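You operate a simulated robot arm through the tools that you are given. There is no shell and no other tool. Be economical: measure what you need, move in short steps, check, and stop when the job is done.

You run a simulated robot arm. Do the job below in one go: nothing can be reset, and whatever is moved stays where it is left.

## Task
Wipe the pipe table's oil smear off and lay the grey gasket there under the brass-knob blank.
Fine: use the green pad and put it back.

Only the result counts: the job must be done as asked and must still hold three seconds after the hand-in. Knocking over, shifting, dropping, spilling or breaking anything else fails it.

## Robot
A 7-joint arm with a two-finger parallel gripper, fixed in place. Base frame: the origin is at the foot of the arm, x ahead of it, y to its left, z up; the work surface is at about z = 83. Lengths are in cm, angles in degrees, forces in N, time in s.
With the tool pointing down near the work surface it reaches from about 24 to 68 cm from the base axis. Its first joint turns from -66.0 to 66.0 degrees. Payload 2.4 kg.
Tool frame: the origin (TCP) lies between the finger pads and is the grasp point; the fingertips stand 3 cm ahead of it; z points along the fingers, y is the line along which they close. The gripper opens to 9.4 cm. The fingers are 2.8 cm wide and 1 cm thick; the gripper's body (5 by 9.6 cm) begins 5.5 cm behind the TCP.
Orientation is told as [roll, pitch, yaw] about the base's x, y, z axes, in that order, counted from this pose: with the fingers straight down and closing along the base's y, the tool's x points along the base's -x, its y along +y and its z along -z.

## Interface
- The arm moves only by the tool nudge_tool. Its argument "moves" is a list of rows, each an object of numbers (a shift or turn left out is 0, a gripper value left out holds the last): "dx", "dy", "dz": the shift along the tool's x, y, z in cm; "rx", "ry", "rz": the turn, a rotation vector about the tool's x, y, z in degrees; "gripper": the opening, from 0 (shut) to 1 (fully open). In form: [{"dx": .., "dy": .., "dz": .., "rx": .., "ry": .., "rz": .., "gripper": ..}, ...]. A call has 1 to 12 rows; each row is the pose to reach, as a shift and turn from the pose commanded when the call began, along the tool's axes at that moment. Each row takes 0.2 s and may step no farther than 5 cm and 8.6 degrees from the row before; otherwise, or with a gripper value out of range, the whole call is refused. A pose out of reach is approached as far as the arm can. The call stops where the force on the tool passes 40 N (or 10 N more than at its start, if that is more) or the arm is blocked; 0.2 s more then pass. The fingers move at their own pace (about 15.3 cm/s each) and stop on an object; they squeeze with about 43 N. The grip force told is the motor's: it shows also when the fingers shut on nothing. Time passes only in rows, and 0.2 s behind the last, so rows that repeat a pose let the fingers close. The reply holds the time, the measured pose of the TCP, the force on the tool along the base axes, the opening and the grip force, in the units named above and with some noise.
- Cameras (640 x 400 px; columns grow to the right, rows downward): "scene" is fixed at [3.1, 45.58, 144.5]; the picture's right is [-0.79, -0.62, 0.00], its down [-0.33, 0.42, -0.84] and it looks along [0.52, -0.66, -0.54] (base axes); focal length 360 px, centre (320, 200). "wrist" rides on the gripper at [-3.7, 0, -5.8] in the tool frame; the picture's right is [0.00, -1.00, 0.00], its down [0.97, 0.00, -0.24] and it looks along [0.24, 0.00, 0.97] (tool axes); focal length 218 px, centre (320, 200).
- camera(camera): a new picture of that camera. The clock stands still meanwhile.
- probe_pixels(camera, pixels): for up to 12 pixels [column, row] of the newest picture of that camera ("zoom" is the newest enlarged one), the place [x, y, z] in the base frame of the surface seen there, good to about 0.2 cm, but the place of the scene camera against the robot may be out by one fixed shift of up to 1.8 cm in any direction. The clock stands still meanwhile.
- close_up(camera, box): a new picture of the part [left, top, right, bottom] of that camera's present view, enlarged. The clock stands still meanwhile.
- close_job(): hands the job in; it is judged then, once.

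Go step by step. Measure first, check grasps and placings, and put right what went wrong. The budget is 80 turns and 46 pictures, counting those below and the enlarged ones. Unless the task says otherwise, let go and move clear before handing in, and close with one line.

The tools are called after "Emit:" as name(argument=value, ...) on one line, values as JSON. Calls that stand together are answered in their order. nudge_tool: Moves the arm, as the interface text tells. Its arguments: {"type":"object","properties":{"moves":{"type":"array","items":{"type":"object","properties":{"dx":{"type":"number"},"dy":{"type":"number"},"dz":{"type":"number"},"rx":{"type":"number"},"ry":{"type":"number"},"rz":{"type":"number"},"gripper":{"type":"number"}}}}},"required":["moves"]} The other tools are called the same way: camera (camera) takes a picture; probe_pixels (camera, pixels) gives the place of the surface under pixels of a picture; close_up (camera, box) takes an enlarged picture of a part of a camera's view; close_job () hands the job in.

At the start:

```text
clock: 0.0
tcp_pos: [35.6, 2.98, 114.65]
ee_rot: [0.1, 0.0, -0.1]
force: [0.8, 0.4, 0.1]
gripper_width: 9.42
gripper_force: 0.1
```

scene: 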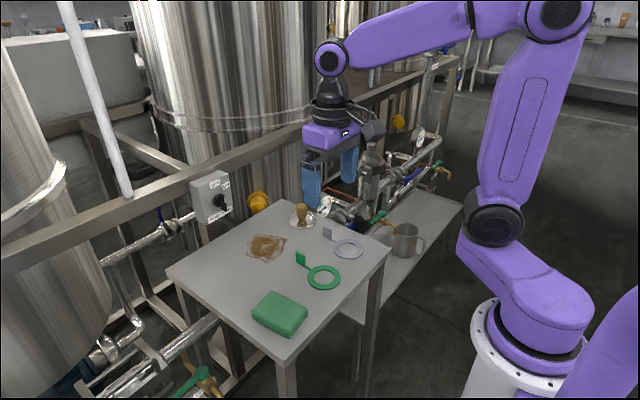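
wrist: 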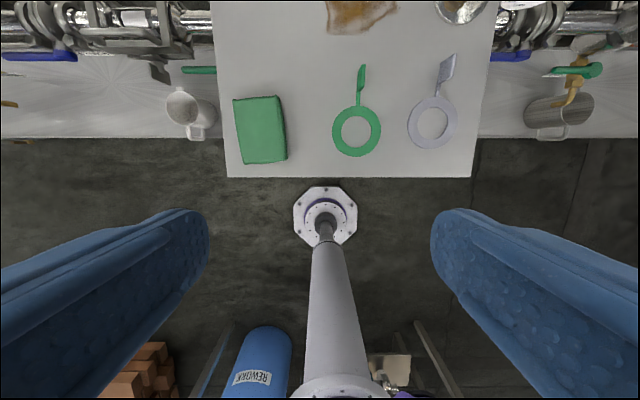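

The pictures show the table with the smear near scene pixel (267,247), the green pad at (280,313), the grey gasket at (348,249) and the knob blank at (301,215). I'll take enlarged views and measure first.

Emit:
close_up(camera="scene", box=[160, 190, 400, 340])

Emit:
probe_pixels(camera="wrist", pixels=[[235, 99], [279, 96], [287, 160], [243, 164], [260, 130], [447, 60], [433, 101], [433, 145], [411, 123], [455, 123], [362, 15], [330, 170]])

Emit:
probe_pixels(camera="scene", pixels=[[267, 247], [248, 246], [286, 238], [263, 261], [301, 208], [301, 225], [289, 222], [315, 218], [280, 305], [348, 241], [348, 258], [327, 232]])

```text
2.67 times, centred on (280, 265) of scene
```

zoom: 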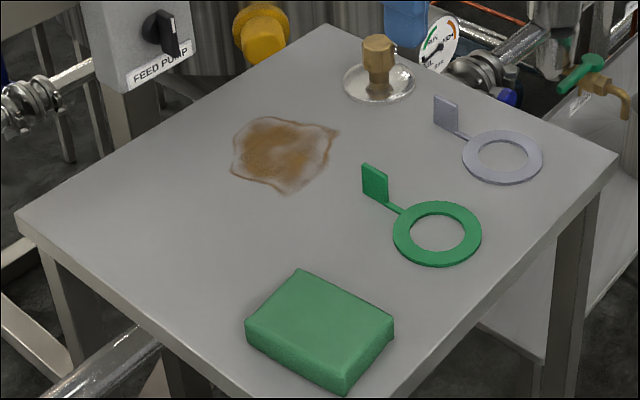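

```text
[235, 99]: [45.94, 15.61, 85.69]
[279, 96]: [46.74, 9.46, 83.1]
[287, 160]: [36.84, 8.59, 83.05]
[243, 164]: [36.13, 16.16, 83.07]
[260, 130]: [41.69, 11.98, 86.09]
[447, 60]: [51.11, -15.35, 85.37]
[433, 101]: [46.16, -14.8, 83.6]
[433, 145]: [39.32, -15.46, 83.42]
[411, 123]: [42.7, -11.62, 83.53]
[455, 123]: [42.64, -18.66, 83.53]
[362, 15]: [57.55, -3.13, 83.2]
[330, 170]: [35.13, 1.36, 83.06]
```

```text
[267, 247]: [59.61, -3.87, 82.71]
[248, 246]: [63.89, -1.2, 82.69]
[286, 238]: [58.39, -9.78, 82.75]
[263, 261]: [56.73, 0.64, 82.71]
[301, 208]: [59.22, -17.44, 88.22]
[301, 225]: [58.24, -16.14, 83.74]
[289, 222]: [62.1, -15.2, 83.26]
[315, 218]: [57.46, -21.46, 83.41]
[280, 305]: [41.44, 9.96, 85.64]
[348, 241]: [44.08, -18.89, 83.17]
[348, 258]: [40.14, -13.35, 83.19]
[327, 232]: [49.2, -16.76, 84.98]
```

Gasket and green ring carry upright tabs that can be gripped; the pad is about 10 x 6 x 3 cm with its long side along x. I'll move forward to see the smear and blank with the wrist camera.

Emit:
nudge_tool(moves=[{"dx": -4.5, "dy": -1}, {"dx": -9, "dy": -2}, {"dx": -13.5, "dy": -3}, {"dx": -18, "dy": -5}, {"dx": -18, "dy": -8}])

Emit:
camera(camera="wrist")

```text
clock: 1.2
tcp_pos: [53.86, -4.92, 114.59]
ee_rot: [0.0, 0.0, 0.1]
force: [-0.6, -0.5, 0.5]
gripper_width: 9.4
gripper_force: 0.1
```

```text
42 pictures are left
```

wrist: 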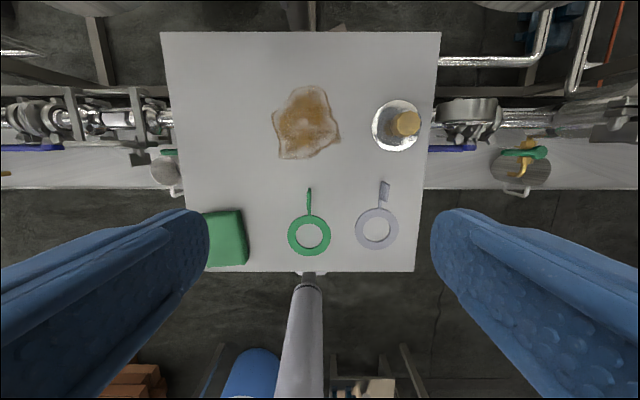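

Emit:
close_up(camera="wrist", box=[240, 70, 440, 195])

Emit:
probe_pixels(camera="wrist", pixels=[[274, 112], [281, 158], [309, 86], [340, 137], [307, 124], [406, 123], [372, 126], [422, 126], [396, 101], [396, 151], [384, 190], [376, 228]])

Emit:
probe_pixels(camera="wrist", pixels=[[162, 34], [440, 34], [414, 270], [208, 212], [241, 211], [248, 263], [208, 266], [383, 182], [384, 199], [376, 208], [356, 228], [398, 229]])

```text
3.20 times, centred on (340, 132) of wrist
```

zoom: 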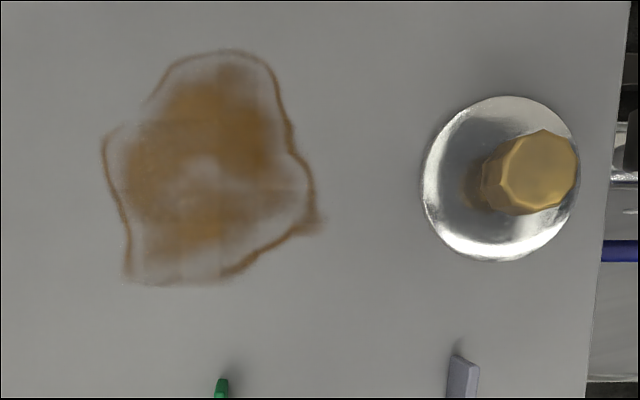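

```text
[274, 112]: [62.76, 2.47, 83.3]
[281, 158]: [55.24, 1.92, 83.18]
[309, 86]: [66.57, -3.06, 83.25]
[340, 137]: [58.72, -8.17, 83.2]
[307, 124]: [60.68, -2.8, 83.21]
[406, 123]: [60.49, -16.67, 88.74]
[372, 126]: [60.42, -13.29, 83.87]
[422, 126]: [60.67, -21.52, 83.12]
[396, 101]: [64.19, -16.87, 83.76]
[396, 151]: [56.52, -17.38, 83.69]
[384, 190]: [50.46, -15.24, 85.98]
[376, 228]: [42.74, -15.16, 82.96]
```

```text
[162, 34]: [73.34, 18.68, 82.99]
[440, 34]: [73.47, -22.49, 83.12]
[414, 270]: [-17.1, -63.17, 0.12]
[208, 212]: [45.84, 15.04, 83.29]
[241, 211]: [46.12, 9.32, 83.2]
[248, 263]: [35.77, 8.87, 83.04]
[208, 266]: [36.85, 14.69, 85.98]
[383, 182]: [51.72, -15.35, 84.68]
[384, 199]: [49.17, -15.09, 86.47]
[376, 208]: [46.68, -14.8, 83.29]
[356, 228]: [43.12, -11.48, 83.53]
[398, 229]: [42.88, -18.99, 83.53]
```

Smear spans x 55–67, y -8.5–2.5; the blank's plate is about 8 cm across at (60.4,-17.2); the gasket tab is at about (50.2,-15.2). Now I'll go above the pad for its exact pose.

Emit:
nudge_tool(moves=[{"dx": 3, "dy": 3.5}, {"dx": 6, "dy": 7}, {"dx": 9, "dy": 10.5}, {"dx": 12, "dy": 14}, {"dx": 12.7, "dy": 17.1, "dz": 3}, {"dx": 12.7, "dy": 17.1, "dz": 7}, {"dx": 12.7, "dy": 17.1, "dz": 11}, {"dx": 12.7, "dy": 17.1, "dz": 13}, {"dx": 12.7, "dy": 17.1, "dz": 13}])

Emit:
camera(camera="wrist")

```text
clock: 3.2
tcp_pos: [40.93, 12.06, 101.21]
ee_rot: [0.0, 0.0, 0.1]
force: [0.3, 0.4, -0.4]
gripper_width: 9.4
gripper_force: 0.0
```

```text
40 pictures are left
```

wrist: 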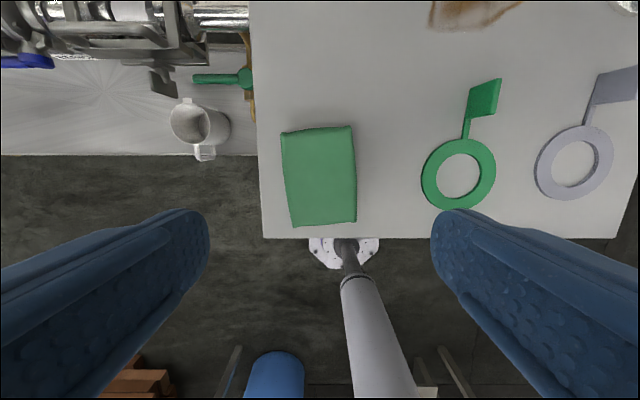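

Emit:
probe_pixels(camera="wrist", pixels=[[283, 135], [349, 129], [354, 219], [293, 223], [286, 160], [352, 160], [290, 200], [354, 200], [320, 180], [320, 130], [325, 221]])

Emit:
close_up(camera="wrist", box=[256, 115, 384, 235])

```text
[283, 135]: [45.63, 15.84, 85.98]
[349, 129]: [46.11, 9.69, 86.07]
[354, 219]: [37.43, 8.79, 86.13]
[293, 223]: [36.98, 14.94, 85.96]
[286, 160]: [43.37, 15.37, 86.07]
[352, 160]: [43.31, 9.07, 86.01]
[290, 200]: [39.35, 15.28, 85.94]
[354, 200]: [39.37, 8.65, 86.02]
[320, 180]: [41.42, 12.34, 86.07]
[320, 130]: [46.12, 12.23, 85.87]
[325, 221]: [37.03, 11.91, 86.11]
```

```text
3.33 times, centred on (320, 175) of wrist
```

zoom: 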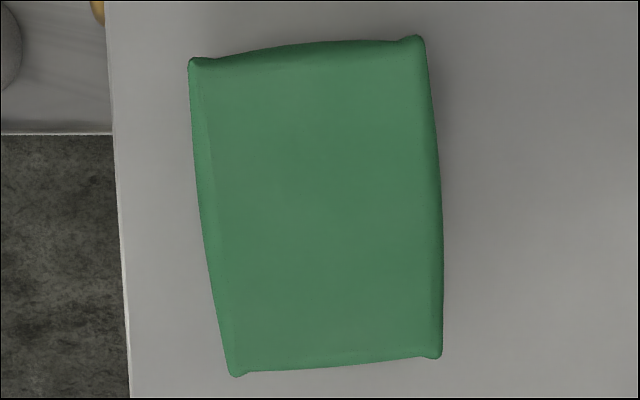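

The pad's centre is (41.4,12.25), top z 86.0, its long side turned about +5.5° from x. I'll descend with that turn, grip, and check the width.

Emit:
nudge_tool(moves=[{"dx": -0.5, "dy": 0.2, "dz": 4, "rz": -5.5}, {"dx": -0.5, "dy": 0.2, "dz": 8, "rz": -5.5}, {"dx": -0.5, "dy": 0.2, "dz": 11, "rz": -5.5}, {"dx": -0.5, "dy": 0.2, "dz": 13, "rz": -5.5}, {"dx": -0.5, "dy": 0.2, "dz": 14.1, "rz": -5.5}, {"dx": -0.5, "dy": 0.2, "dz": 14.1, "rz": -5.5}])

Emit:
camera(camera="wrist")

```text
clock: 4.6
tcp_pos: [41.21, 12.14, 87.28]
ee_rot: [0.0, 0.0, 5.5]
force: [0.8, -0.9, -0.2]
gripper_width: 9.42
gripper_force: 0.0
```

```text
38 pictures are left
```

wrist: 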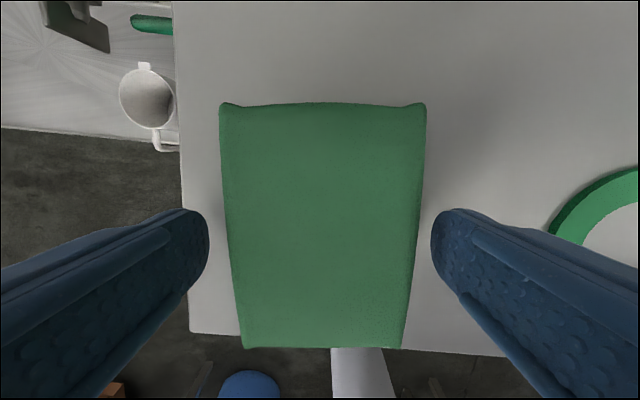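

The pad sits straight and centred between the fingers (columns 220–425). Closing.

Emit:
nudge_tool(moves=[{"dz": 0.2}, {"dz": 0.2, "gripper": 0.3}, {"dz": 0.2, "gripper": 0.3}, {"dz": 0.2, "gripper": 0.3}])

```text
clock: 5.6
tcp_pos: [41.25, 12.33, 87.25]
ee_rot: [0.0, 0.0, 5.4]
force: [-0.6, -2.3, 3.6]
gripper_width: 7.39
gripper_force: 43.3
```

The pad is gripped at 7.4 cm width. I'll lift it and look.

Emit:
nudge_tool(moves=[{"dz": -2}, {"dz": -5}, {"dz": -9}, {"dz": -9}])

Emit:
camera(camera="wrist")

Emit:
camera(camera="scene")

```text
clock: 6.6
tcp_pos: [41.47, 12.16, 96.35]
ee_rot: [0.1, 0.0, 5.7]
force: [-0.2, 0.2, -0.2]
gripper_width: 7.37
gripper_force: 42.6
```

```text
37 pictures are left
```

wrist: 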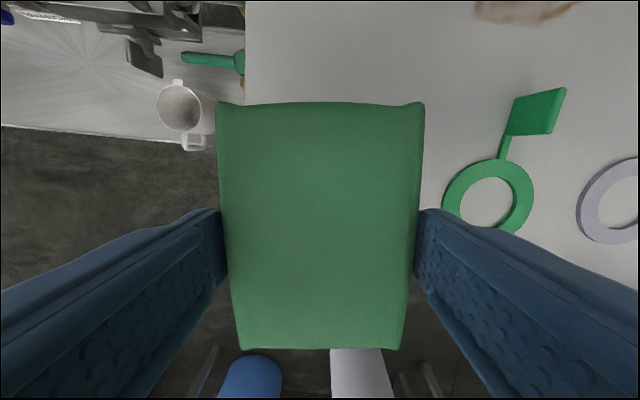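

```text
36 pictures are left
```

scene: 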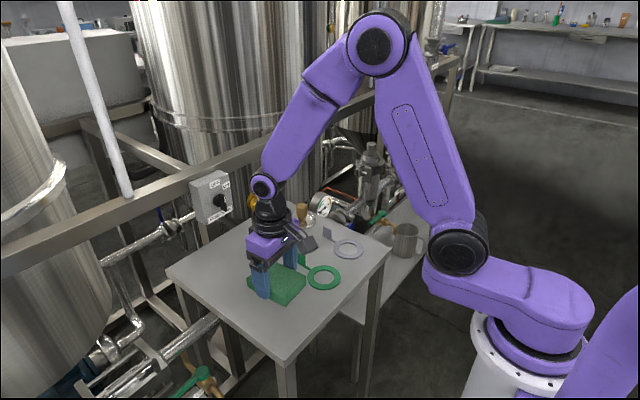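

The pad holds firmly. I'll carry it, straightened, to above the smear's left part.

Emit:
nudge_tool(moves=[{"dx": -3, "dy": -2.3, "rz": 5.5}, {"dx": -6, "dy": -4.6, "rz": 5.5}, {"dx": -9, "dy": -7, "rz": 5.5}, {"dx": -12, "dy": -9.3, "rz": 5.5}, {"dx": -15, "dy": -11.7, "rz": 5.5}, {"dx": -18.2, "dy": -14, "rz": 5.5}, {"dx": -18.2, "dy": -14, "rz": 5.5}])

```text
clock: 8.2
tcp_pos: [60.76, -0.11, 96.7]
ee_rot: [0.0, -0.1, 0.1]
force: [-1.1, 0.1, 0.0]
gripper_width: 7.41
gripper_force: 42.9
```

Now lower until light contact, in small steps.

Emit:
nudge_tool(moves=[{"dz": 4}, {"dz": 7.5}, {"dz": 8.8}, {"dz": 9.2}, {"dz": 9.4}, {"dz": 9.6}, {"dz": 9.6}])

```text
clock: 9.6
tcp_pos: [60.97, -0.04, 87.2]
ee_rot: [0.0, -0.1, 0.0]
force: [-0.5, 0.4, 6.3]
gripper_width: 7.4
gripper_force: 43.0
stopped in row 6: the force on the tool passed its limit (the readings are from after the stop); the commanded pose is now the measured one
```

Contact made with about 6 N. I'll stroke across the smear.

Emit:
nudge_tool(moves=[{"dy": -1.2, "dz": 0.03}, {"dy": -2.4, "dz": 0.03}, {"dy": -3.6, "dz": 0.03}, {"dy": -4.8, "dz": 0.03}, {"dy": -6, "dz": 0.03}, {"dx": -1, "dy": -6, "dz": 0.03}, {"dx": -1.5, "dy": -5, "dz": 0.03}, {"dx": -1.5, "dy": -3.5, "dz": 0.03}, {"dx": -1.5, "dy": -2, "dz": 0.03}, {"dx": -1.5, "dy": -0.5, "dz": 0.03}, {"dx": 0, "dy": 0, "dz": 0.03}, {"dx": 1.5, "dy": 0, "dz": 0.03}])

Emit:
camera(camera="wrist")

```text
clock: 12.2
tcp_pos: [59.43, -0.02, 87.29]
ee_rot: [0.0, -0.3, 0.0]
force: [6.9, 0.5, 14.5]
gripper_width: 7.39
gripper_force: 42.9
```

```text
35 pictures are left
```

wrist: 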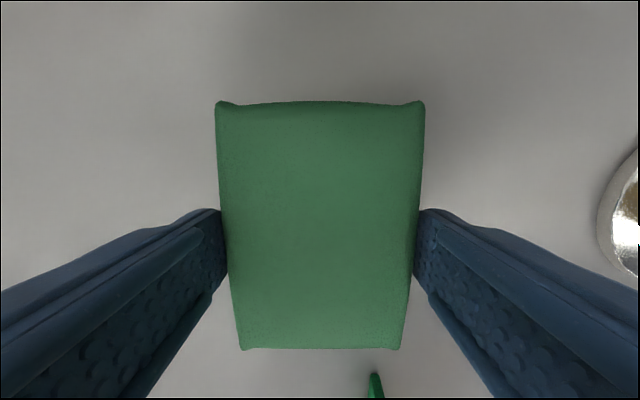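

The visible part already looks clean. One more pass on the near side, then lift and inspect.

Emit:
nudge_tool(moves=[{"dy": -1.5}, {"dy": -3}, {"dy": -4.5}, {"dy": -6}, {"dx": -1.5, "dy": -6}, {"dx": -2.2, "dy": -4}, {"dx": -2.2, "dy": -2}, {"dx": -2.2, "dy": -2, "dz": -2}, {"dx": -2.2, "dy": -2, "dz": -6}, {"dx": -2.2, "dy": -2, "dz": -10}, {"dx": -2.2, "dy": 2, "dz": -12}, {"dx": 1, "dy": 4, "dz": -12}])

Emit:
camera(camera="wrist")

Emit:
camera(camera="scene")

```text
clock: 14.8
tcp_pos: [58.55, 4.19, 99.39]
ee_rot: [-0.1, 0.0, -0.1]
force: [-0.5, 0.5, -0.7]
gripper_width: 7.39
gripper_force: 43.4
```

```text
34 pictures are left
```

wrist: 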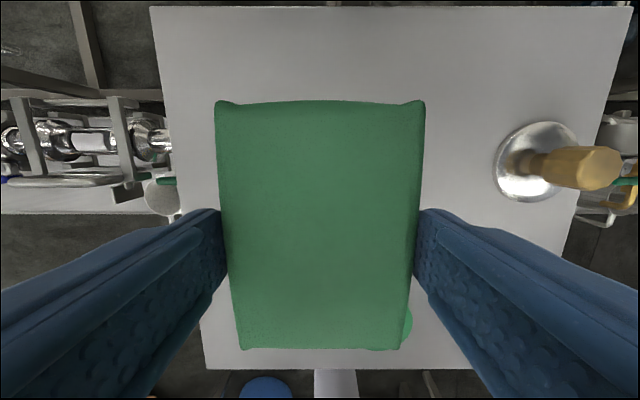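

```text
33 pictures are left
```

scene: 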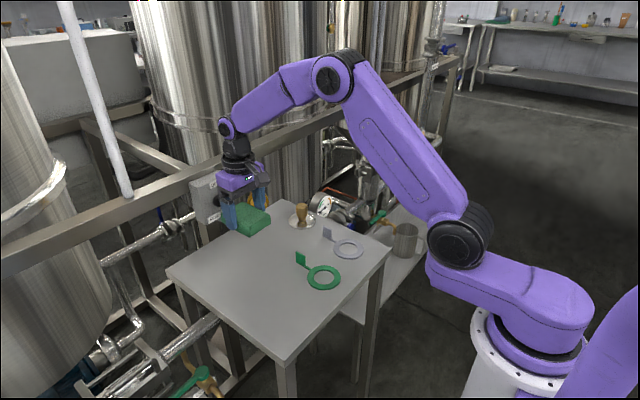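

The table looks clean where visible. I'll carry the pad back above its old place and check the smear area from there before setting it down.

Emit:
nudge_tool(moves=[{"dx": 3.5, "dy": 1.6}, {"dx": 7, "dy": 3.2}, {"dx": 10.5, "dy": 4.8}, {"dx": 14, "dy": 6.4, "rz": -2.5}, {"dx": 17.25, "dy": 8, "rz": -5.5}, {"dx": 17.25, "dy": 8, "dz": 2, "rz": -5.5}, {"dx": 17.25, "dy": 8, "dz": 2, "rz": -5.5}])

Emit:
close_up(camera="scene", box=[160, 190, 400, 340])

```text
clock: 16.4
tcp_pos: [41.2, 12.35, 97.03]
ee_rot: [0.0, 0.0, 5.5]
force: [-0.3, 0.4, -0.9]
gripper_width: 7.38
gripper_force: 43.2
```

```text
2.67 times, centred on (280, 265) of scene
```

zoom: 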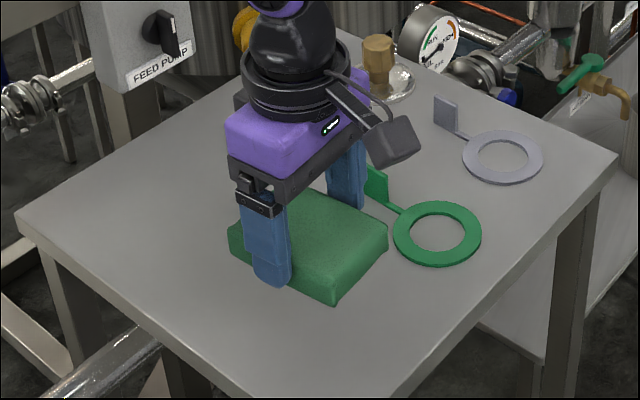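

The gripper hides the spot, but no brown shows anywhere. I'll set the pad down now and inspect afterwards.

Emit:
nudge_tool(moves=[{"dx": 0.0, "dy": -0.1, "dz": 4}, {"dy": -0.1, "dz": 7.5}, {"dy": -0.1, "dz": 9}, {"dy": -0.1, "dz": 9.5}, {"dy": -0.1, "dz": 9.7}, {"dy": -0.1, "dz": 9.8}])

```text
clock: 17.8
tcp_pos: [41.28, 11.96, 87.25]
ee_rot: [0.0, 0.0, 5.5]
force: [-0.4, -0.1, -0.5]
gripper_width: 7.35
gripper_force: 42.7
```

Emit:
nudge_tool(moves=[{"dz": 0.05}, {"dz": 0.1}, {"dz": 0.1, "gripper": 1}, {"dz": 0.1, "gripper": 1}, {"dz": -1, "gripper": 1}, {"dz": -4, "gripper": 1}, {"dz": -8, "gripper": 1}, {"dz": -12, "gripper": 1}, {"dz": -14, "gripper": 1}])

Emit:
camera(camera="wrist")

```text
clock: 19.8
tcp_pos: [41.32, 11.82, 101.33]
ee_rot: [0.0, -0.1, 5.3]
force: [-0.4, 0.6, -0.2]
gripper_width: 9.43
gripper_force: 0.1
```

```text
31 pictures are left
```

wrist: 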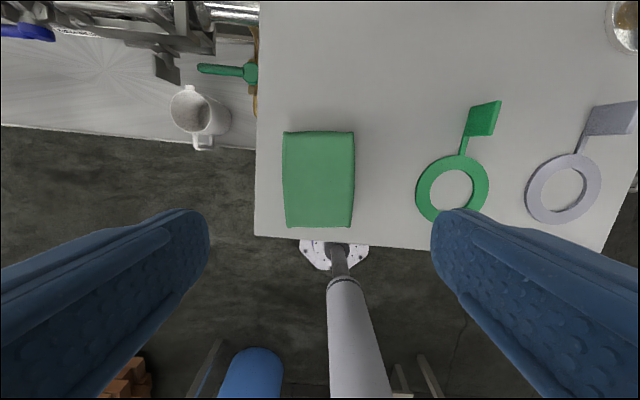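

Emit:
probe_pixels(camera="wrist", pixels=[[286, 135], [352, 135], [350, 224], [288, 224], [319, 180]])

Emit:
nudge_tool(moves=[{"dx": -3, "dy": -4, "dz": -2, "rz": 5.4}, {"dx": -4, "dy": -8, "dz": -2, "rz": 5.4}, {"dx": -5, "dy": -12, "dz": -2, "rz": 5.4}, {"dx": -6, "dy": -16, "dz": -2, "rz": 5.4}, {"dx": -7, "dy": -20, "dz": -2, "rz": 5.4}, {"dx": -8, "dy": -24, "dz": -1, "rz": 5.4}, {"dx": -8, "dy": -26, "dz": 1, "rz": 5.4}, {"dx": -8, "dy": -26, "dz": 1, "rz": 5.4}])

Emit:
camera(camera="wrist")

Emit:
close_up(camera="scene", box=[160, 190, 400, 340])

```text
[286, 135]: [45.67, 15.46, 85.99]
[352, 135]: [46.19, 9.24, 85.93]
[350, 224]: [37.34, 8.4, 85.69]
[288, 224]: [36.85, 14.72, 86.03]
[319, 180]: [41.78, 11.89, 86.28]
```

```text
refused: row 1 steps farther than a row can; nothing moved
```

```text
30 pictures are left
```

wrist: 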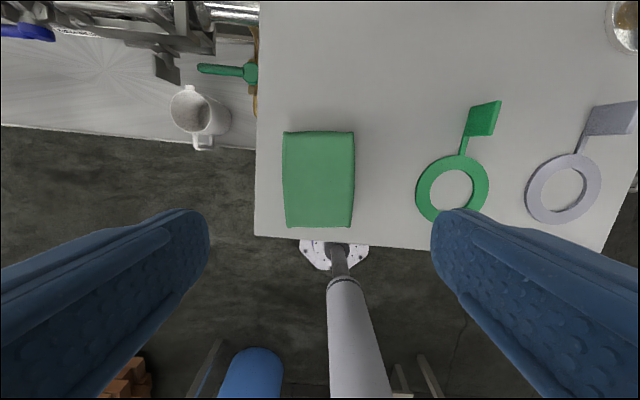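

```text
2.67 times, centred on (280, 265) of scene
```

zoom: 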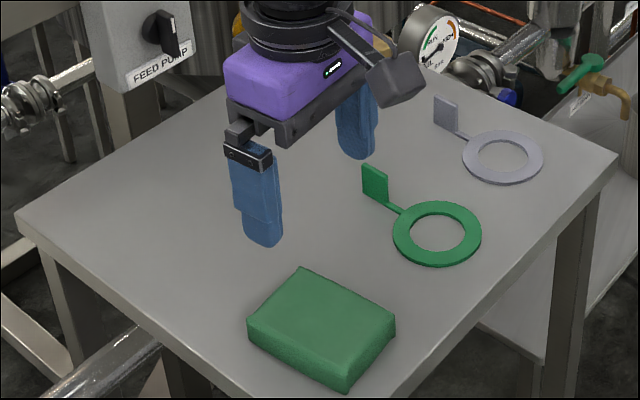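

The pad is back within ~0.3 cm of its original corners and the smear area shows no brown. The last move was refused for step size; I'll repeat it in smaller steps to go over the grey gasket.

Emit:
nudge_tool(moves=[{"dx": -0.3, "dy": -4, "dz": -1, "rz": 5.4}, {"dx": -0.6, "dy": -8, "dz": -1, "rz": 5.4}, {"dx": -1, "dy": -12, "dz": -1, "rz": 5.4}, {"dx": -1.3, "dy": -16, "dz": -1, "rz": 5.4}, {"dx": -1.7, "dy": -20, "dz": -1, "rz": 5.4}, {"dx": -2, "dy": -24, "dz": -1, "rz": 5.4}, {"dx": -2.2, "dy": -26.1, "dz": 1, "rz": 5.4}, {"dx": -2.2, "dy": -26.1, "dz": 1, "rz": 5.4}])

Emit:
camera(camera="wrist")

Emit:
close_up(camera="wrist", box=[240, 90, 400, 190])

```text
clock: 21.6
tcp_pos: [45.69, -14.03, 100.09]
ee_rot: [-0.1, -0.1, 0.1]
force: [-0.1, -0.1, 0.5]
gripper_width: 9.4
gripper_force: 0.0
```

```text
28 pictures are left
```

wrist: 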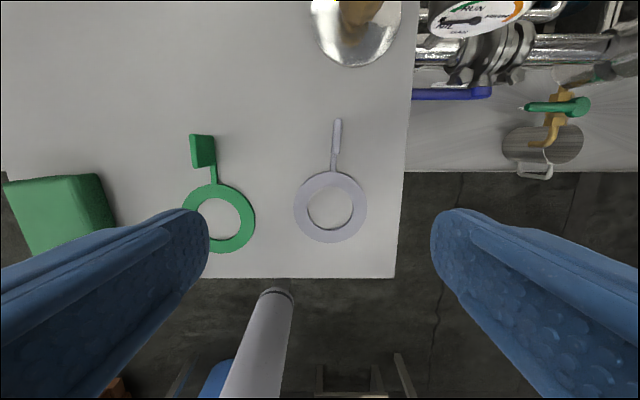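

```text
4.00 times, centred on (320, 140) of wrist
```

zoom: 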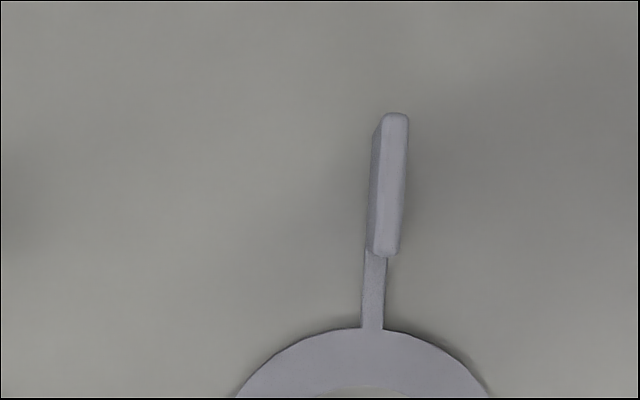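

The grey tab stands along x (zoom 375–408, rows 112–257), so closing along y fits. Measuring tab and ring.

Emit:
probe_pixels(camera="zoom", pixels=[[397, 118], [395, 150], [391, 200], [387, 248], [375, 220], [374, 300]])

Emit:
probe_pixels(camera="wrist", pixels=[[333, 175], [331, 239], [298, 207], [363, 207], [308, 188], [354, 188], [308, 228], [354, 230]])

```text
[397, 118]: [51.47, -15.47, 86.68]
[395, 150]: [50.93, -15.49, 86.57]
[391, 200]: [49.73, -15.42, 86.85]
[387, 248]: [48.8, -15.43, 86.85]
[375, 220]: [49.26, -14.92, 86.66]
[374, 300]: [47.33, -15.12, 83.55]
```

```text
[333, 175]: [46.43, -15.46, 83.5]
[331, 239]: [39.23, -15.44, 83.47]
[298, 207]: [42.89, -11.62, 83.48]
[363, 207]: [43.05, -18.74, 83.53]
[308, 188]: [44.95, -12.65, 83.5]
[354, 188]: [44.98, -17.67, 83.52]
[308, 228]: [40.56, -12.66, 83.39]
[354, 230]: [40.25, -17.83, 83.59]
```

The ring's centre is (42.9,-15.2), 7.6 cm across; the tab is at (50.2,-15.3), top z 86.8. I'll descend over the tab to fingertips about 1 cm above the table.

Emit:
nudge_tool(moves=[{"dx": -3, "dy": -1.3, "dz": 2}, {"dx": -4.5, "dy": -1.3, "dz": 5}, {"dx": -4.5, "dy": -1.3, "dz": 8}, {"dx": -4.5, "dy": -1.3, "dz": 11}, {"dx": -4.5, "dy": -1.3, "dz": 12.8}, {"dx": -4.5, "dy": -1.3, "dz": 12.8}])

Emit:
camera(camera="wrist")

```text
clock: 23.0
tcp_pos: [50.32, -14.92, 87.45]
ee_rot: [0.0, 0.0, 0.1]
force: [0.6, 0.5, 0.4]
gripper_width: 9.42
gripper_force: 0.0
```

```text
26 pictures are left
```

wrist: 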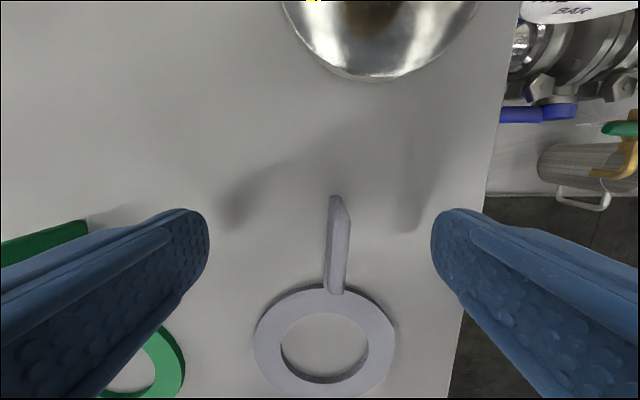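

The tab appears slightly right of centre (col ~340). I'll probe it before closing.

Emit:
close_up(camera="wrist", box=[260, 180, 420, 320])

Emit:
probe_pixels(camera="wrist", pixels=[[334, 197], [346, 212], [344, 250], [338, 290], [330, 240], [325, 286]])

```text
2.86 times, centred on (340, 250) of wrist
```

zoom: 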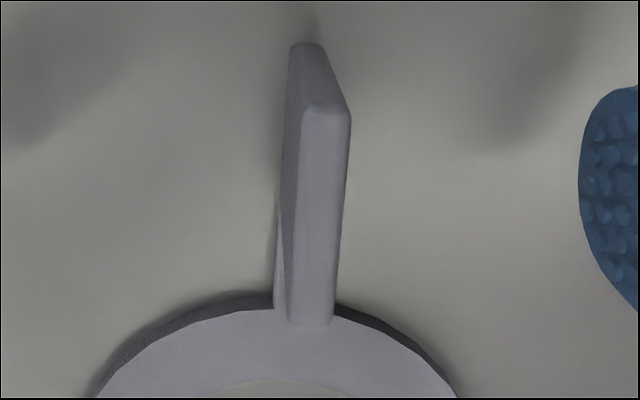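

```text
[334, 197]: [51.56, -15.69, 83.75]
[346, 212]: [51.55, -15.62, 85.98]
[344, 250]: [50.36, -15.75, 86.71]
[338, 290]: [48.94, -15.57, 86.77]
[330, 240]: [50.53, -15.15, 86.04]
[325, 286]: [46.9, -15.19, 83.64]
```

The tab is centred at (50.2,-15.5). Shift 0.5 cm, lower a bit, and close.

Emit:
nudge_tool(moves=[{"dx": 0.1, "dy": -0.45}, {"dx": 0.1, "dy": -0.45, "dz": 0.4}, {"dx": 0.1, "dy": -0.45, "dz": 0.4, "gripper": 0.4}, {"dx": 0.1, "dy": -0.45, "dz": 0.4, "gripper": 0.15}, {"dx": 0.1, "dy": -0.45, "dz": 0.4, "gripper": 0}, {"dx": 0.1, "dy": -0.45, "dz": 0.4, "gripper": 0}, {"dx": 0.1, "dy": -0.45, "dz": 0.4, "gripper": 0}])

Emit:
camera(camera="wrist")

```text
clock: 24.6
tcp_pos: [50.06, -15.47, 87.16]
ee_rot: [-0.1, 0.1, 0.1]
force: [-0.1, -0.6, 0.5]
gripper_width: 0.46
gripper_force: 38.7
```

```text
24 pictures are left
```

wrist: 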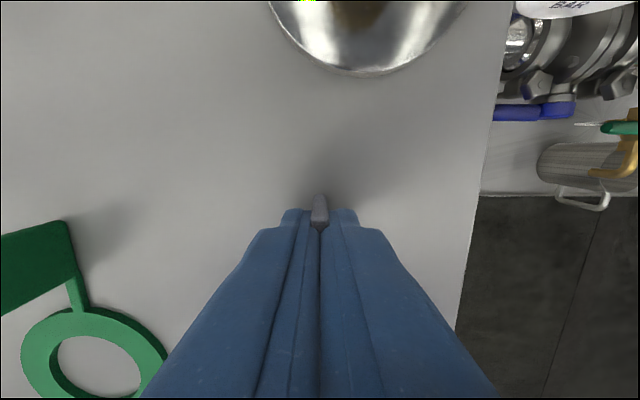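

The tab is gripped (0.46 cm). Lift and carry toward the wiped spot.

Emit:
nudge_tool(moves=[{"dz": -1}, {"dz": -4}, {"dz": -8}, {"dx": -2, "dy": 3.5, "dz": -9}, {"dx": -4, "dy": 7.5, "dz": -9}, {"dx": -6, "dy": 11.5, "dz": -9}, {"dx": -8, "dy": 15.5, "dz": -9}, {"dx": -10.7, "dy": 19.7, "dz": -9}, {"dx": -10.7, "dy": 19.7, "dz": -9}])

Emit:
camera(camera="scene")

```text
clock: 26.6
tcp_pos: [61.12, 3.87, 96.19]
ee_rot: [0.0, 0.1, 0.1]
force: [-1.5, -0.5, -0.4]
gripper_width: 0.46
gripper_force: 38.8
```

```text
23 pictures are left
```

scene: 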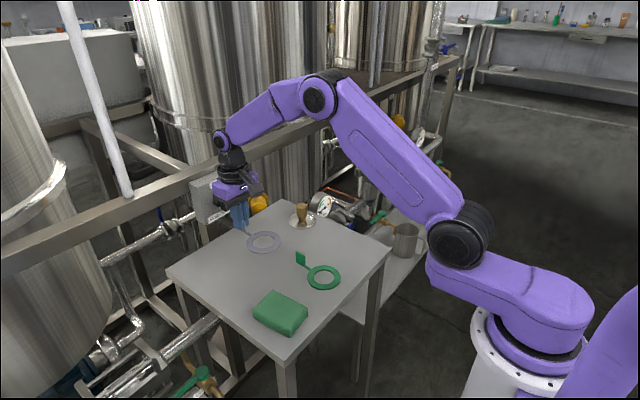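

The gasket hangs level. Before turning the hand I'll check the clearance to the pump box and rails behind the table.

Emit:
probe_pixels(camera="scene", pixels=[[200, 190], [218, 215], [200, 215], [222, 175], [259, 200], [170, 195], [265, 243], [250, 243], [280, 243]])

Emit:
close_up(camera="scene", box=[160, 110, 320, 270])

```text
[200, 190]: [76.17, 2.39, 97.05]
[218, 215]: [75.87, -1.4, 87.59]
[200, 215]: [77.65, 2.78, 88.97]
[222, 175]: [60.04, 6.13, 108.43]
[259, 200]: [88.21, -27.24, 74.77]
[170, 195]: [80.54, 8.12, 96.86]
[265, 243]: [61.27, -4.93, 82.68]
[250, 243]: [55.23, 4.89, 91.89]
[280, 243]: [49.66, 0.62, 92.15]
```

```text
2.50 times, centred on (240, 190) of scene
```

zoom: 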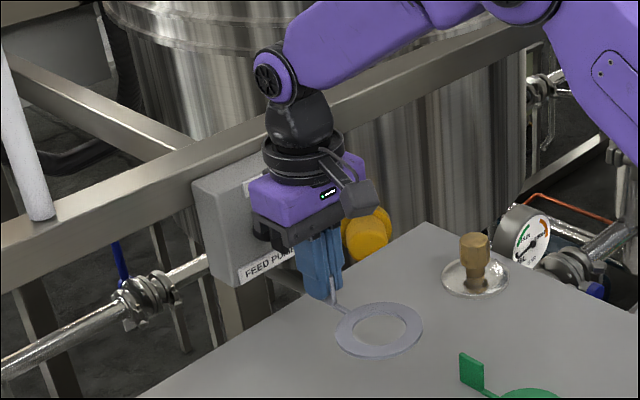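

The box face is at x≈76, well clear of the hand turning at x=61. I'll turn the hand +90° so the tab ends up to the left and the ring over the smear centre.

Emit:
nudge_tool(moves=[{"rz": -8.2}, {"rz": -16.4}, {"rz": -24.6}, {"rz": -32.8}, {"rz": -41}, {"rz": -49.2}, {"rz": -57.4}, {"rz": -65.6}, {"rz": -73.8}, {"rz": -82}, {"rz": -90}, {"rz": -90}])

Emit:
close_up(camera="scene", box=[160, 130, 400, 280])

Emit:
camera(camera="wrist")

```text
clock: 29.2
tcp_pos: [60.87, 4.18, 96.14]
ee_rot: [0.0, 0.1, 90.2]
force: [0.4, 0.1, -0.8]
gripper_width: 0.45
gripper_force: 39.5
```

```text
2.67 times, centred on (280, 205) of scene
```

zoom: 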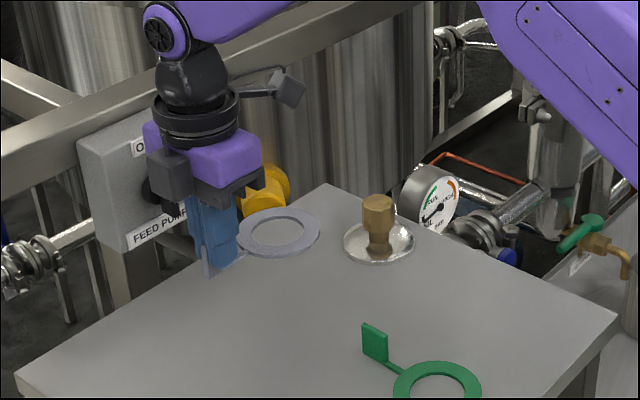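

```text
20 pictures are left
```

wrist: 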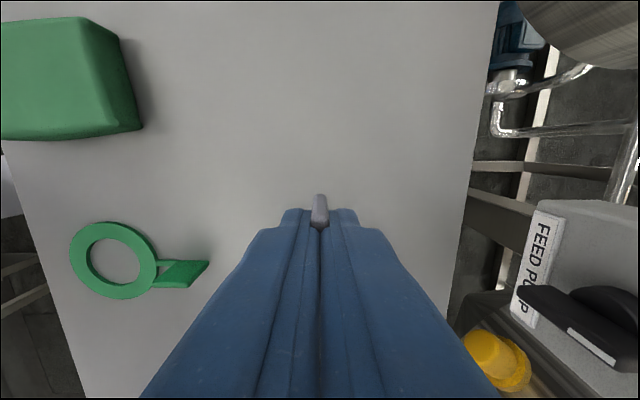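

Turned cleanly, tab held firm, smear area visibly clean. Lower to just above the table, then to contact.

Emit:
nudge_tool(moves=[{"dz": 3}, {"dz": 6}, {"dz": 7.8}, {"dz": 8.5}, {"dz": 8.7}, {"dz": 8.85}, {"dz": 8.95}, {"dz": 8.95}])

```text
clock: 31.0
tcp_pos: [60.95, 4.09, 87.23]
ee_rot: [0.0, 0.0, 90.0]
force: [-0.2, 0.4, 0.5]
gripper_width: 0.45
gripper_force: 39.0
```

Emit:
nudge_tool(moves=[{"dz": 0.05}, {"dz": 0.1}, {"dz": 0.1, "gripper": 0.3}, {"dz": 0.1, "gripper": 0.3}, {"dz": -1.5, "gripper": 0.3}, {"dz": -5, "gripper": 0.3}, {"dz": -9, "gripper": 0.3}, {"dz": -13, "gripper": 0.5}, {"dz": -13, "gripper": 0.5}])

Emit:
camera(camera="scene")

```text
clock: 33.0
tcp_pos: [60.82, 4.3, 100.37]
ee_rot: [0.0, 0.0, 90.1]
force: [-0.2, 0.1, 0.3]
gripper_width: 4.68
gripper_force: 0.1
```

```text
19 pictures are left
```

scene: 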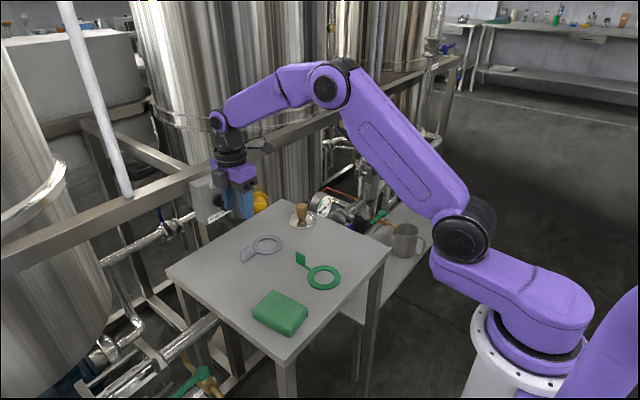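

The gasket lies flat with its tab to the left. Next I'll move toward the blank and measure both it and the ring from above.

Emit:
nudge_tool(moves=[{"dx": 3.5, "dz": -1, "gripper": 0.6}, {"dx": 7, "dz": -2}, {"dx": 10.5, "dz": -3}, {"dx": 11.5, "dz": -5}, {"dx": 11.5, "dz": -5}])

Emit:
camera(camera="wrist")

Emit:
probe_pixels(camera="scene", pixels=[[320, 195], [320, 205], [303, 206], [302, 224]])

```text
clock: 34.2
tcp_pos: [60.9, -7.07, 105.03]
ee_rot: [0.0, 0.0, 90.0]
force: [0.6, -0.2, 0.4]
gripper_width: 5.63
gripper_force: 0.1
```

```text
18 pictures are left
```

wrist: 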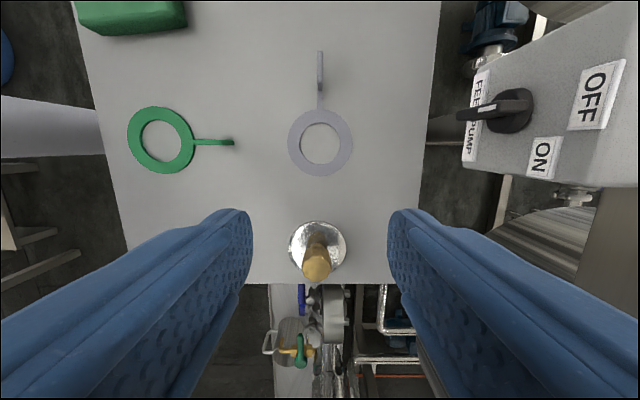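

```text
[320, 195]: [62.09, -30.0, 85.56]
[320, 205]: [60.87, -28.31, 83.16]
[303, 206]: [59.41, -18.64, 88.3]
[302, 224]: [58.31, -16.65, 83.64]
```

Both ring (320,142) and blank (317,247) are in view. Measuring them.

Emit:
probe_pixels(camera="wrist", pixels=[[290, 142], [349, 142], [320, 112], [320, 173], [298, 120], [342, 120], [299, 164], [342, 164], [320, 75]])

Emit:
probe_pixels(camera="wrist", pixels=[[291, 247], [344, 247], [318, 223], [298, 230], [337, 229], [316, 265], [305, 265], [327, 265], [316, 250], [316, 278]])

Emit:
close_up(camera="wrist", box=[260, 90, 380, 290])

```text
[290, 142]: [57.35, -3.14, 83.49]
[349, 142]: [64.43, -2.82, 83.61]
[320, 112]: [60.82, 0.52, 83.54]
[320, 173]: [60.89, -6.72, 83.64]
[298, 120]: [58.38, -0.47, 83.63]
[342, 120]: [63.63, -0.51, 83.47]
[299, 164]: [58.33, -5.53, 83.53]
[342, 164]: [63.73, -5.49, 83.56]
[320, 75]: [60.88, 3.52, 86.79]
```

```text
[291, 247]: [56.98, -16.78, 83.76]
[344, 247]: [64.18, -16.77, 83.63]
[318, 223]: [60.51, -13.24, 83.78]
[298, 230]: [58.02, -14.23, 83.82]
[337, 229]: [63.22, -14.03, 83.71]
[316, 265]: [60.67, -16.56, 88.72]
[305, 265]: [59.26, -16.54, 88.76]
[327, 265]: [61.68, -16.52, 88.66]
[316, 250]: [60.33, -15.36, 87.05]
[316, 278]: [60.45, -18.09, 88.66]
```

```text
2.00 times, centred on (320, 190) of wrist
```

zoom: 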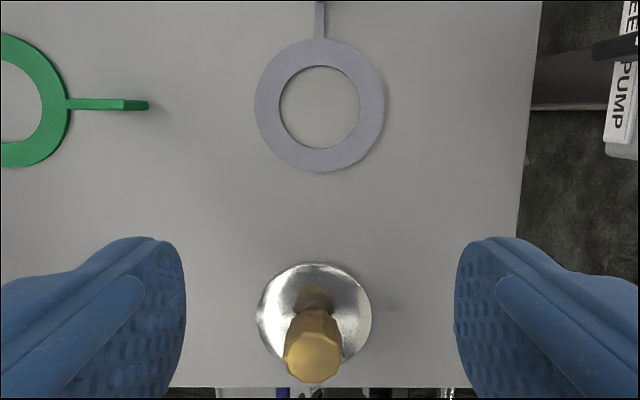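

Ring centre is (60.9,-3.0); the blank's centre about (60.5,-17.1), knob top z 88.7, plate top 83.75. I'll hover over the knob and check alignment.

Emit:
nudge_tool(moves=[{"dx": 3.5, "dy": 0.3}, {"dx": 7, "dy": 0.3, "dz": 2}, {"dx": 10, "dy": 0.3, "dz": 5}, {"dx": 10, "dy": 0.3, "dz": 9}, {"dx": 10, "dy": 0.3, "dz": 11}, {"dx": 10, "dy": 0.3, "dz": 11}])

Emit:
camera(camera="wrist")

```text
clock: 35.6
tcp_pos: [60.84, -17.37, 94.17]
ee_rot: [0.0, 0.0, 90.1]
force: [0.0, -0.1, -0.2]
gripper_width: 5.63
gripper_force: 0.1
```

```text
16 pictures are left
```

wrist: 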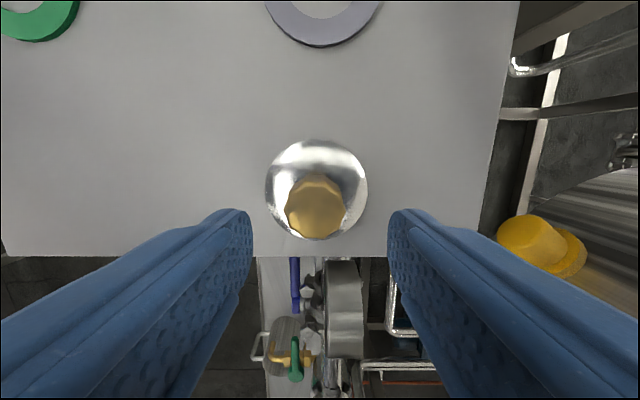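

Emit:
probe_pixels(camera="wrist", pixels=[[287, 210], [343, 210], [315, 184], [315, 237], [315, 212], [266, 188], [366, 188], [316, 141], [280, 155], [353, 155]])

Emit:
close_up(camera="wrist", box=[250, 130, 390, 250])

```text
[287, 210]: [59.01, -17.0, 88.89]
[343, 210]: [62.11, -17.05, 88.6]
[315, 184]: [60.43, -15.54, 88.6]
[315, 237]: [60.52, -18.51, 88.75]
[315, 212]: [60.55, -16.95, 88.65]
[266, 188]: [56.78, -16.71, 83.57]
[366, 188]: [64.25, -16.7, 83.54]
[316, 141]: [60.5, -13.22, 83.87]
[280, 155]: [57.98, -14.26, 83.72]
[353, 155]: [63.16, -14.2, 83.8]
```

```text
3.33 times, centred on (320, 190) of wrist
```

zoom: 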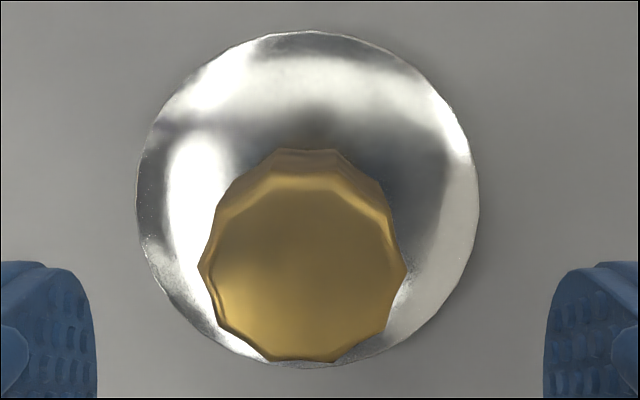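

The knob is 3 cm across at (60.5,-17.0). Small correction, descend with tips just above the plate, then close.

Emit:
nudge_tool(moves=[{"dx": -0.25, "dy": 0.08, "dz": 2}, {"dx": -0.25, "dy": 0.08, "dz": 4.5}, {"dx": -0.25, "dy": 0.08, "dz": 6.3}, {"dx": -0.25, "dy": 0.08, "dz": 6.3}])

Emit:
camera(camera="wrist")

```text
clock: 36.6
tcp_pos: [60.51, -17.13, 87.69]
ee_rot: [0.0, 0.0, 90.1]
force: [-0.4, 0.1, 0.8]
gripper_width: 5.64
gripper_force: 0.0
```

```text
14 pictures are left
```

wrist: 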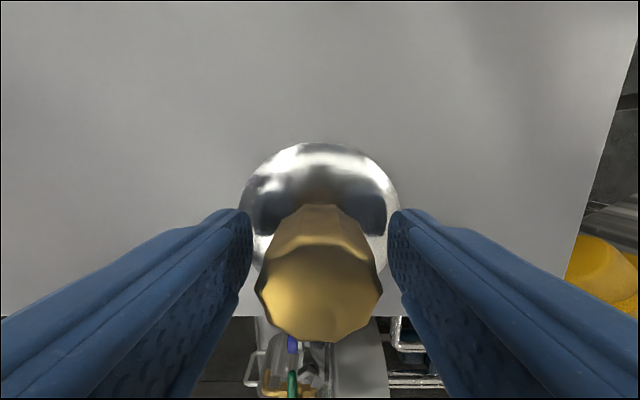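

Knob is centred between the fingers. Closing on it.

Emit:
nudge_tool(moves=[{"gripper": 0.35}, {"gripper": 0.2}, {"gripper": 0.1}, {"gripper": 0.1}])

```text
clock: 37.6
tcp_pos: [60.51, -17.1, 87.78]
ee_rot: [0.0, -0.1, 90.1]
force: [0.4, -0.7, 0.0]
gripper_width: 3.21
gripper_force: 42.4
```

Gripped at 3.2 cm. Lift and carry to just above the ring.

Emit:
nudge_tool(moves=[{"dz": -1.5}, {"dz": -4}, {"dz": -6}, {"dx": -3.5, "dy": -0.1, "dz": -6}, {"dx": -7, "dy": -0.2, "dz": -6}, {"dx": -10.5, "dy": -0.3, "dz": -6}, {"dx": -14, "dy": -0.4, "dz": -6}, {"dx": -14, "dy": -0.4, "dz": -6}, {"dx": -14, "dy": -0.4, "dz": -6}])

Emit:
camera(camera="wrist")

Emit:
close_up(camera="scene", box=[180, 170, 340, 270])

```text
clock: 39.6
tcp_pos: [60.96, -3.11, 93.75]
ee_rot: [-0.1, 0.0, 90.1]
force: [-0.7, -0.3, -3.2]
gripper_width: 3.21
gripper_force: 42.9
```

```text
13 pictures are left
```

wrist: 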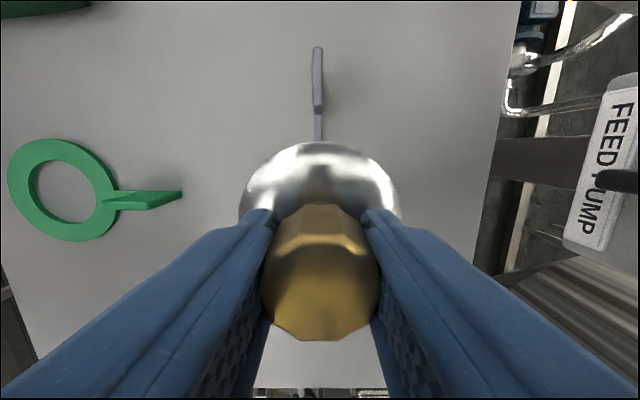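

```text
4.00 times, centred on (260, 220) of scene
```

zoom: 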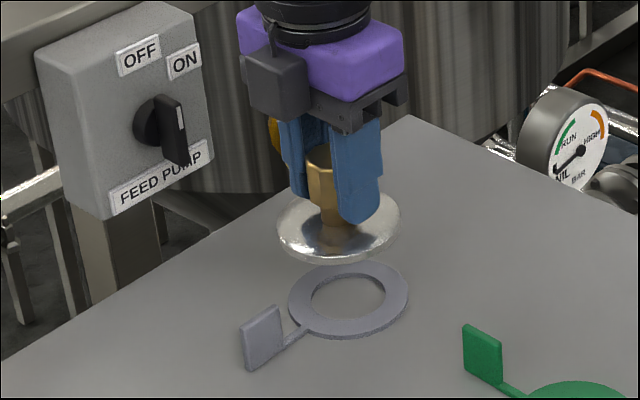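

The blank hangs level above the ring. I'll check the plate's position against the ring before lowering.

Emit:
probe_pixels(camera="wrist", pixels=[[320, 145], [270, 160], [370, 160], [245, 200], [394, 200], [318, 290]])

Emit:
nudge_tool(moves=[{"dz": 2}, {"dz": 3.8}, {"dz": 4.6}, {"dz": 4.6}])

Emit:
close_up(camera="scene", box=[220, 200, 320, 270])

Emit:
camera(camera="wrist")

```text
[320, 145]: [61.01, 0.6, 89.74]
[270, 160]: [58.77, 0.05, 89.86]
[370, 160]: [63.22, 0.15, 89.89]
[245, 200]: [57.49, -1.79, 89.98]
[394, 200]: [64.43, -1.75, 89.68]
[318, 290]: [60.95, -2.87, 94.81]
```

```text
clock: 40.6
tcp_pos: [60.99, -3.05, 89.12]
ee_rot: [0.0, 0.0, 90.1]
force: [0.6, -0.1, -3.1]
gripper_width: 3.22
gripper_force: 42.8
```

```text
5.71 times, centred on (270, 235) of scene
```

zoom: 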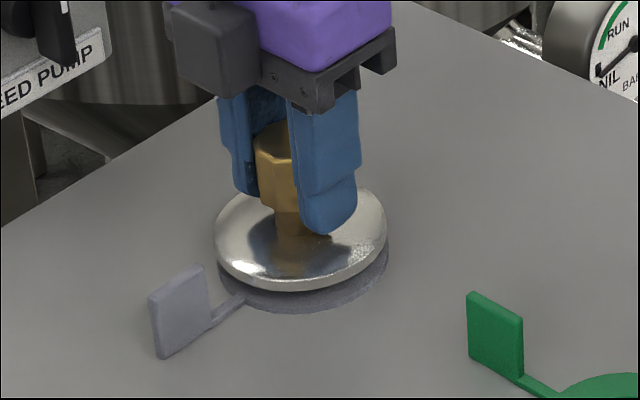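

```text
10 pictures are left
```

wrist: 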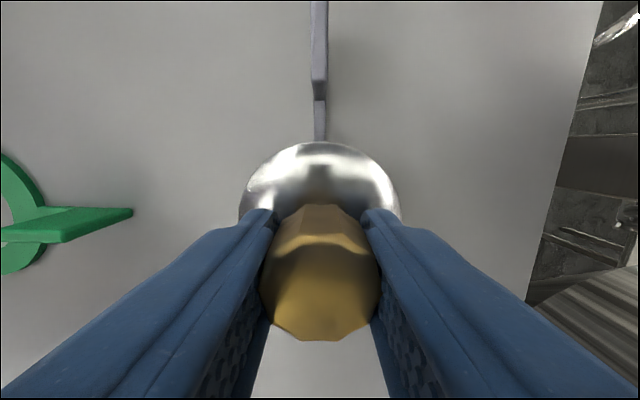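

Plate centre (61.0,-3.0) coincides with the ring. Lower in small steps to contact.

Emit:
nudge_tool(moves=[{"dz": 0.4}, {"dz": 0.7}, {"dz": 0.8}, {"dz": 0.87}, {"dz": 0.93}, {"dz": 0.93}])

```text
clock: 42.0
tcp_pos: [60.92, -3.0, 88.28]
ee_rot: [0.0, 0.0, 90.1]
force: [-0.7, 0.5, -3.6]
gripper_width: 3.21
gripper_force: 43.0
```

Still carrying its weight (-3.6 N), so not touching yet. A few finer steps.

Emit:
nudge_tool(moves=[{"dz": 0.05}, {"dz": 0.1}, {"dz": 0.1}])

```text
clock: 42.8
tcp_pos: [60.93, -3.1, 88.26]
ee_rot: [0.0, 0.0, 90.1]
force: [0.4, 0.1, -2.9]
gripper_width: 3.23
gripper_force: 43.3
```

Emit:
nudge_tool(moves=[{"dz": 0.04}, {"dz": 0.08}, {"dz": 0.08}])

```text
clock: 43.6
tcp_pos: [61.11, -3.13, 88.19]
ee_rot: [-0.1, 0.0, 90.1]
force: [0.9, 0.6, -2.9]
gripper_width: 3.23
gripper_force: 43.5
```

Emit:
nudge_tool(moves=[{"dz": 0.04}, {"dz": 0.08}, {"dz": 0.12}, {"dz": 0.12}])

```text
clock: 44.6
tcp_pos: [60.97, -3.07, 88.16]
ee_rot: [0.0, 0.2, 90.1]
force: [1.1, -2.2, 5.4]
gripper_width: 3.24
gripper_force: 42.9
```

Contact (5.4 N up). Release and rise.

Emit:
nudge_tool(moves=[{"gripper": 0.45}, {"gripper": 0.6}, {"gripper": 0.6}, {"dz": -1.5, "gripper": 0.6}, {"dz": -5, "gripper": 0.6}, {"dz": -9.5, "gripper": 0.6}, {"dx": -4, "dz": -11, "gripper": 0.6}, {"dx": 0, "dy": 4.5, "dz": -11.5}, {"dx": 0, "dy": 9, "dz": -12}, {"dx": 0, "dy": 13, "dz": -12}])

Emit:
camera(camera="scene")

```text
refused: row 8 steps farther than a row can; nothing moved
```

```text
9 pictures are left
```

scene: 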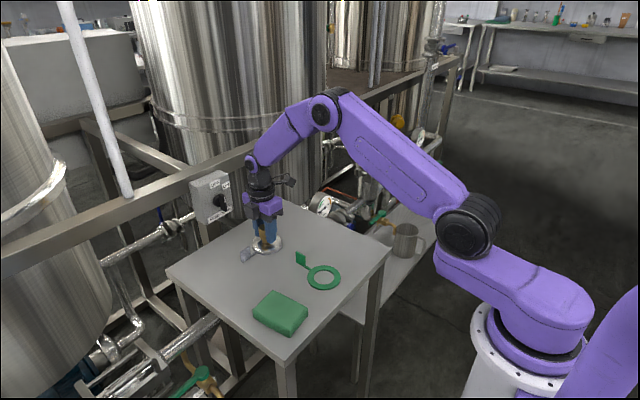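

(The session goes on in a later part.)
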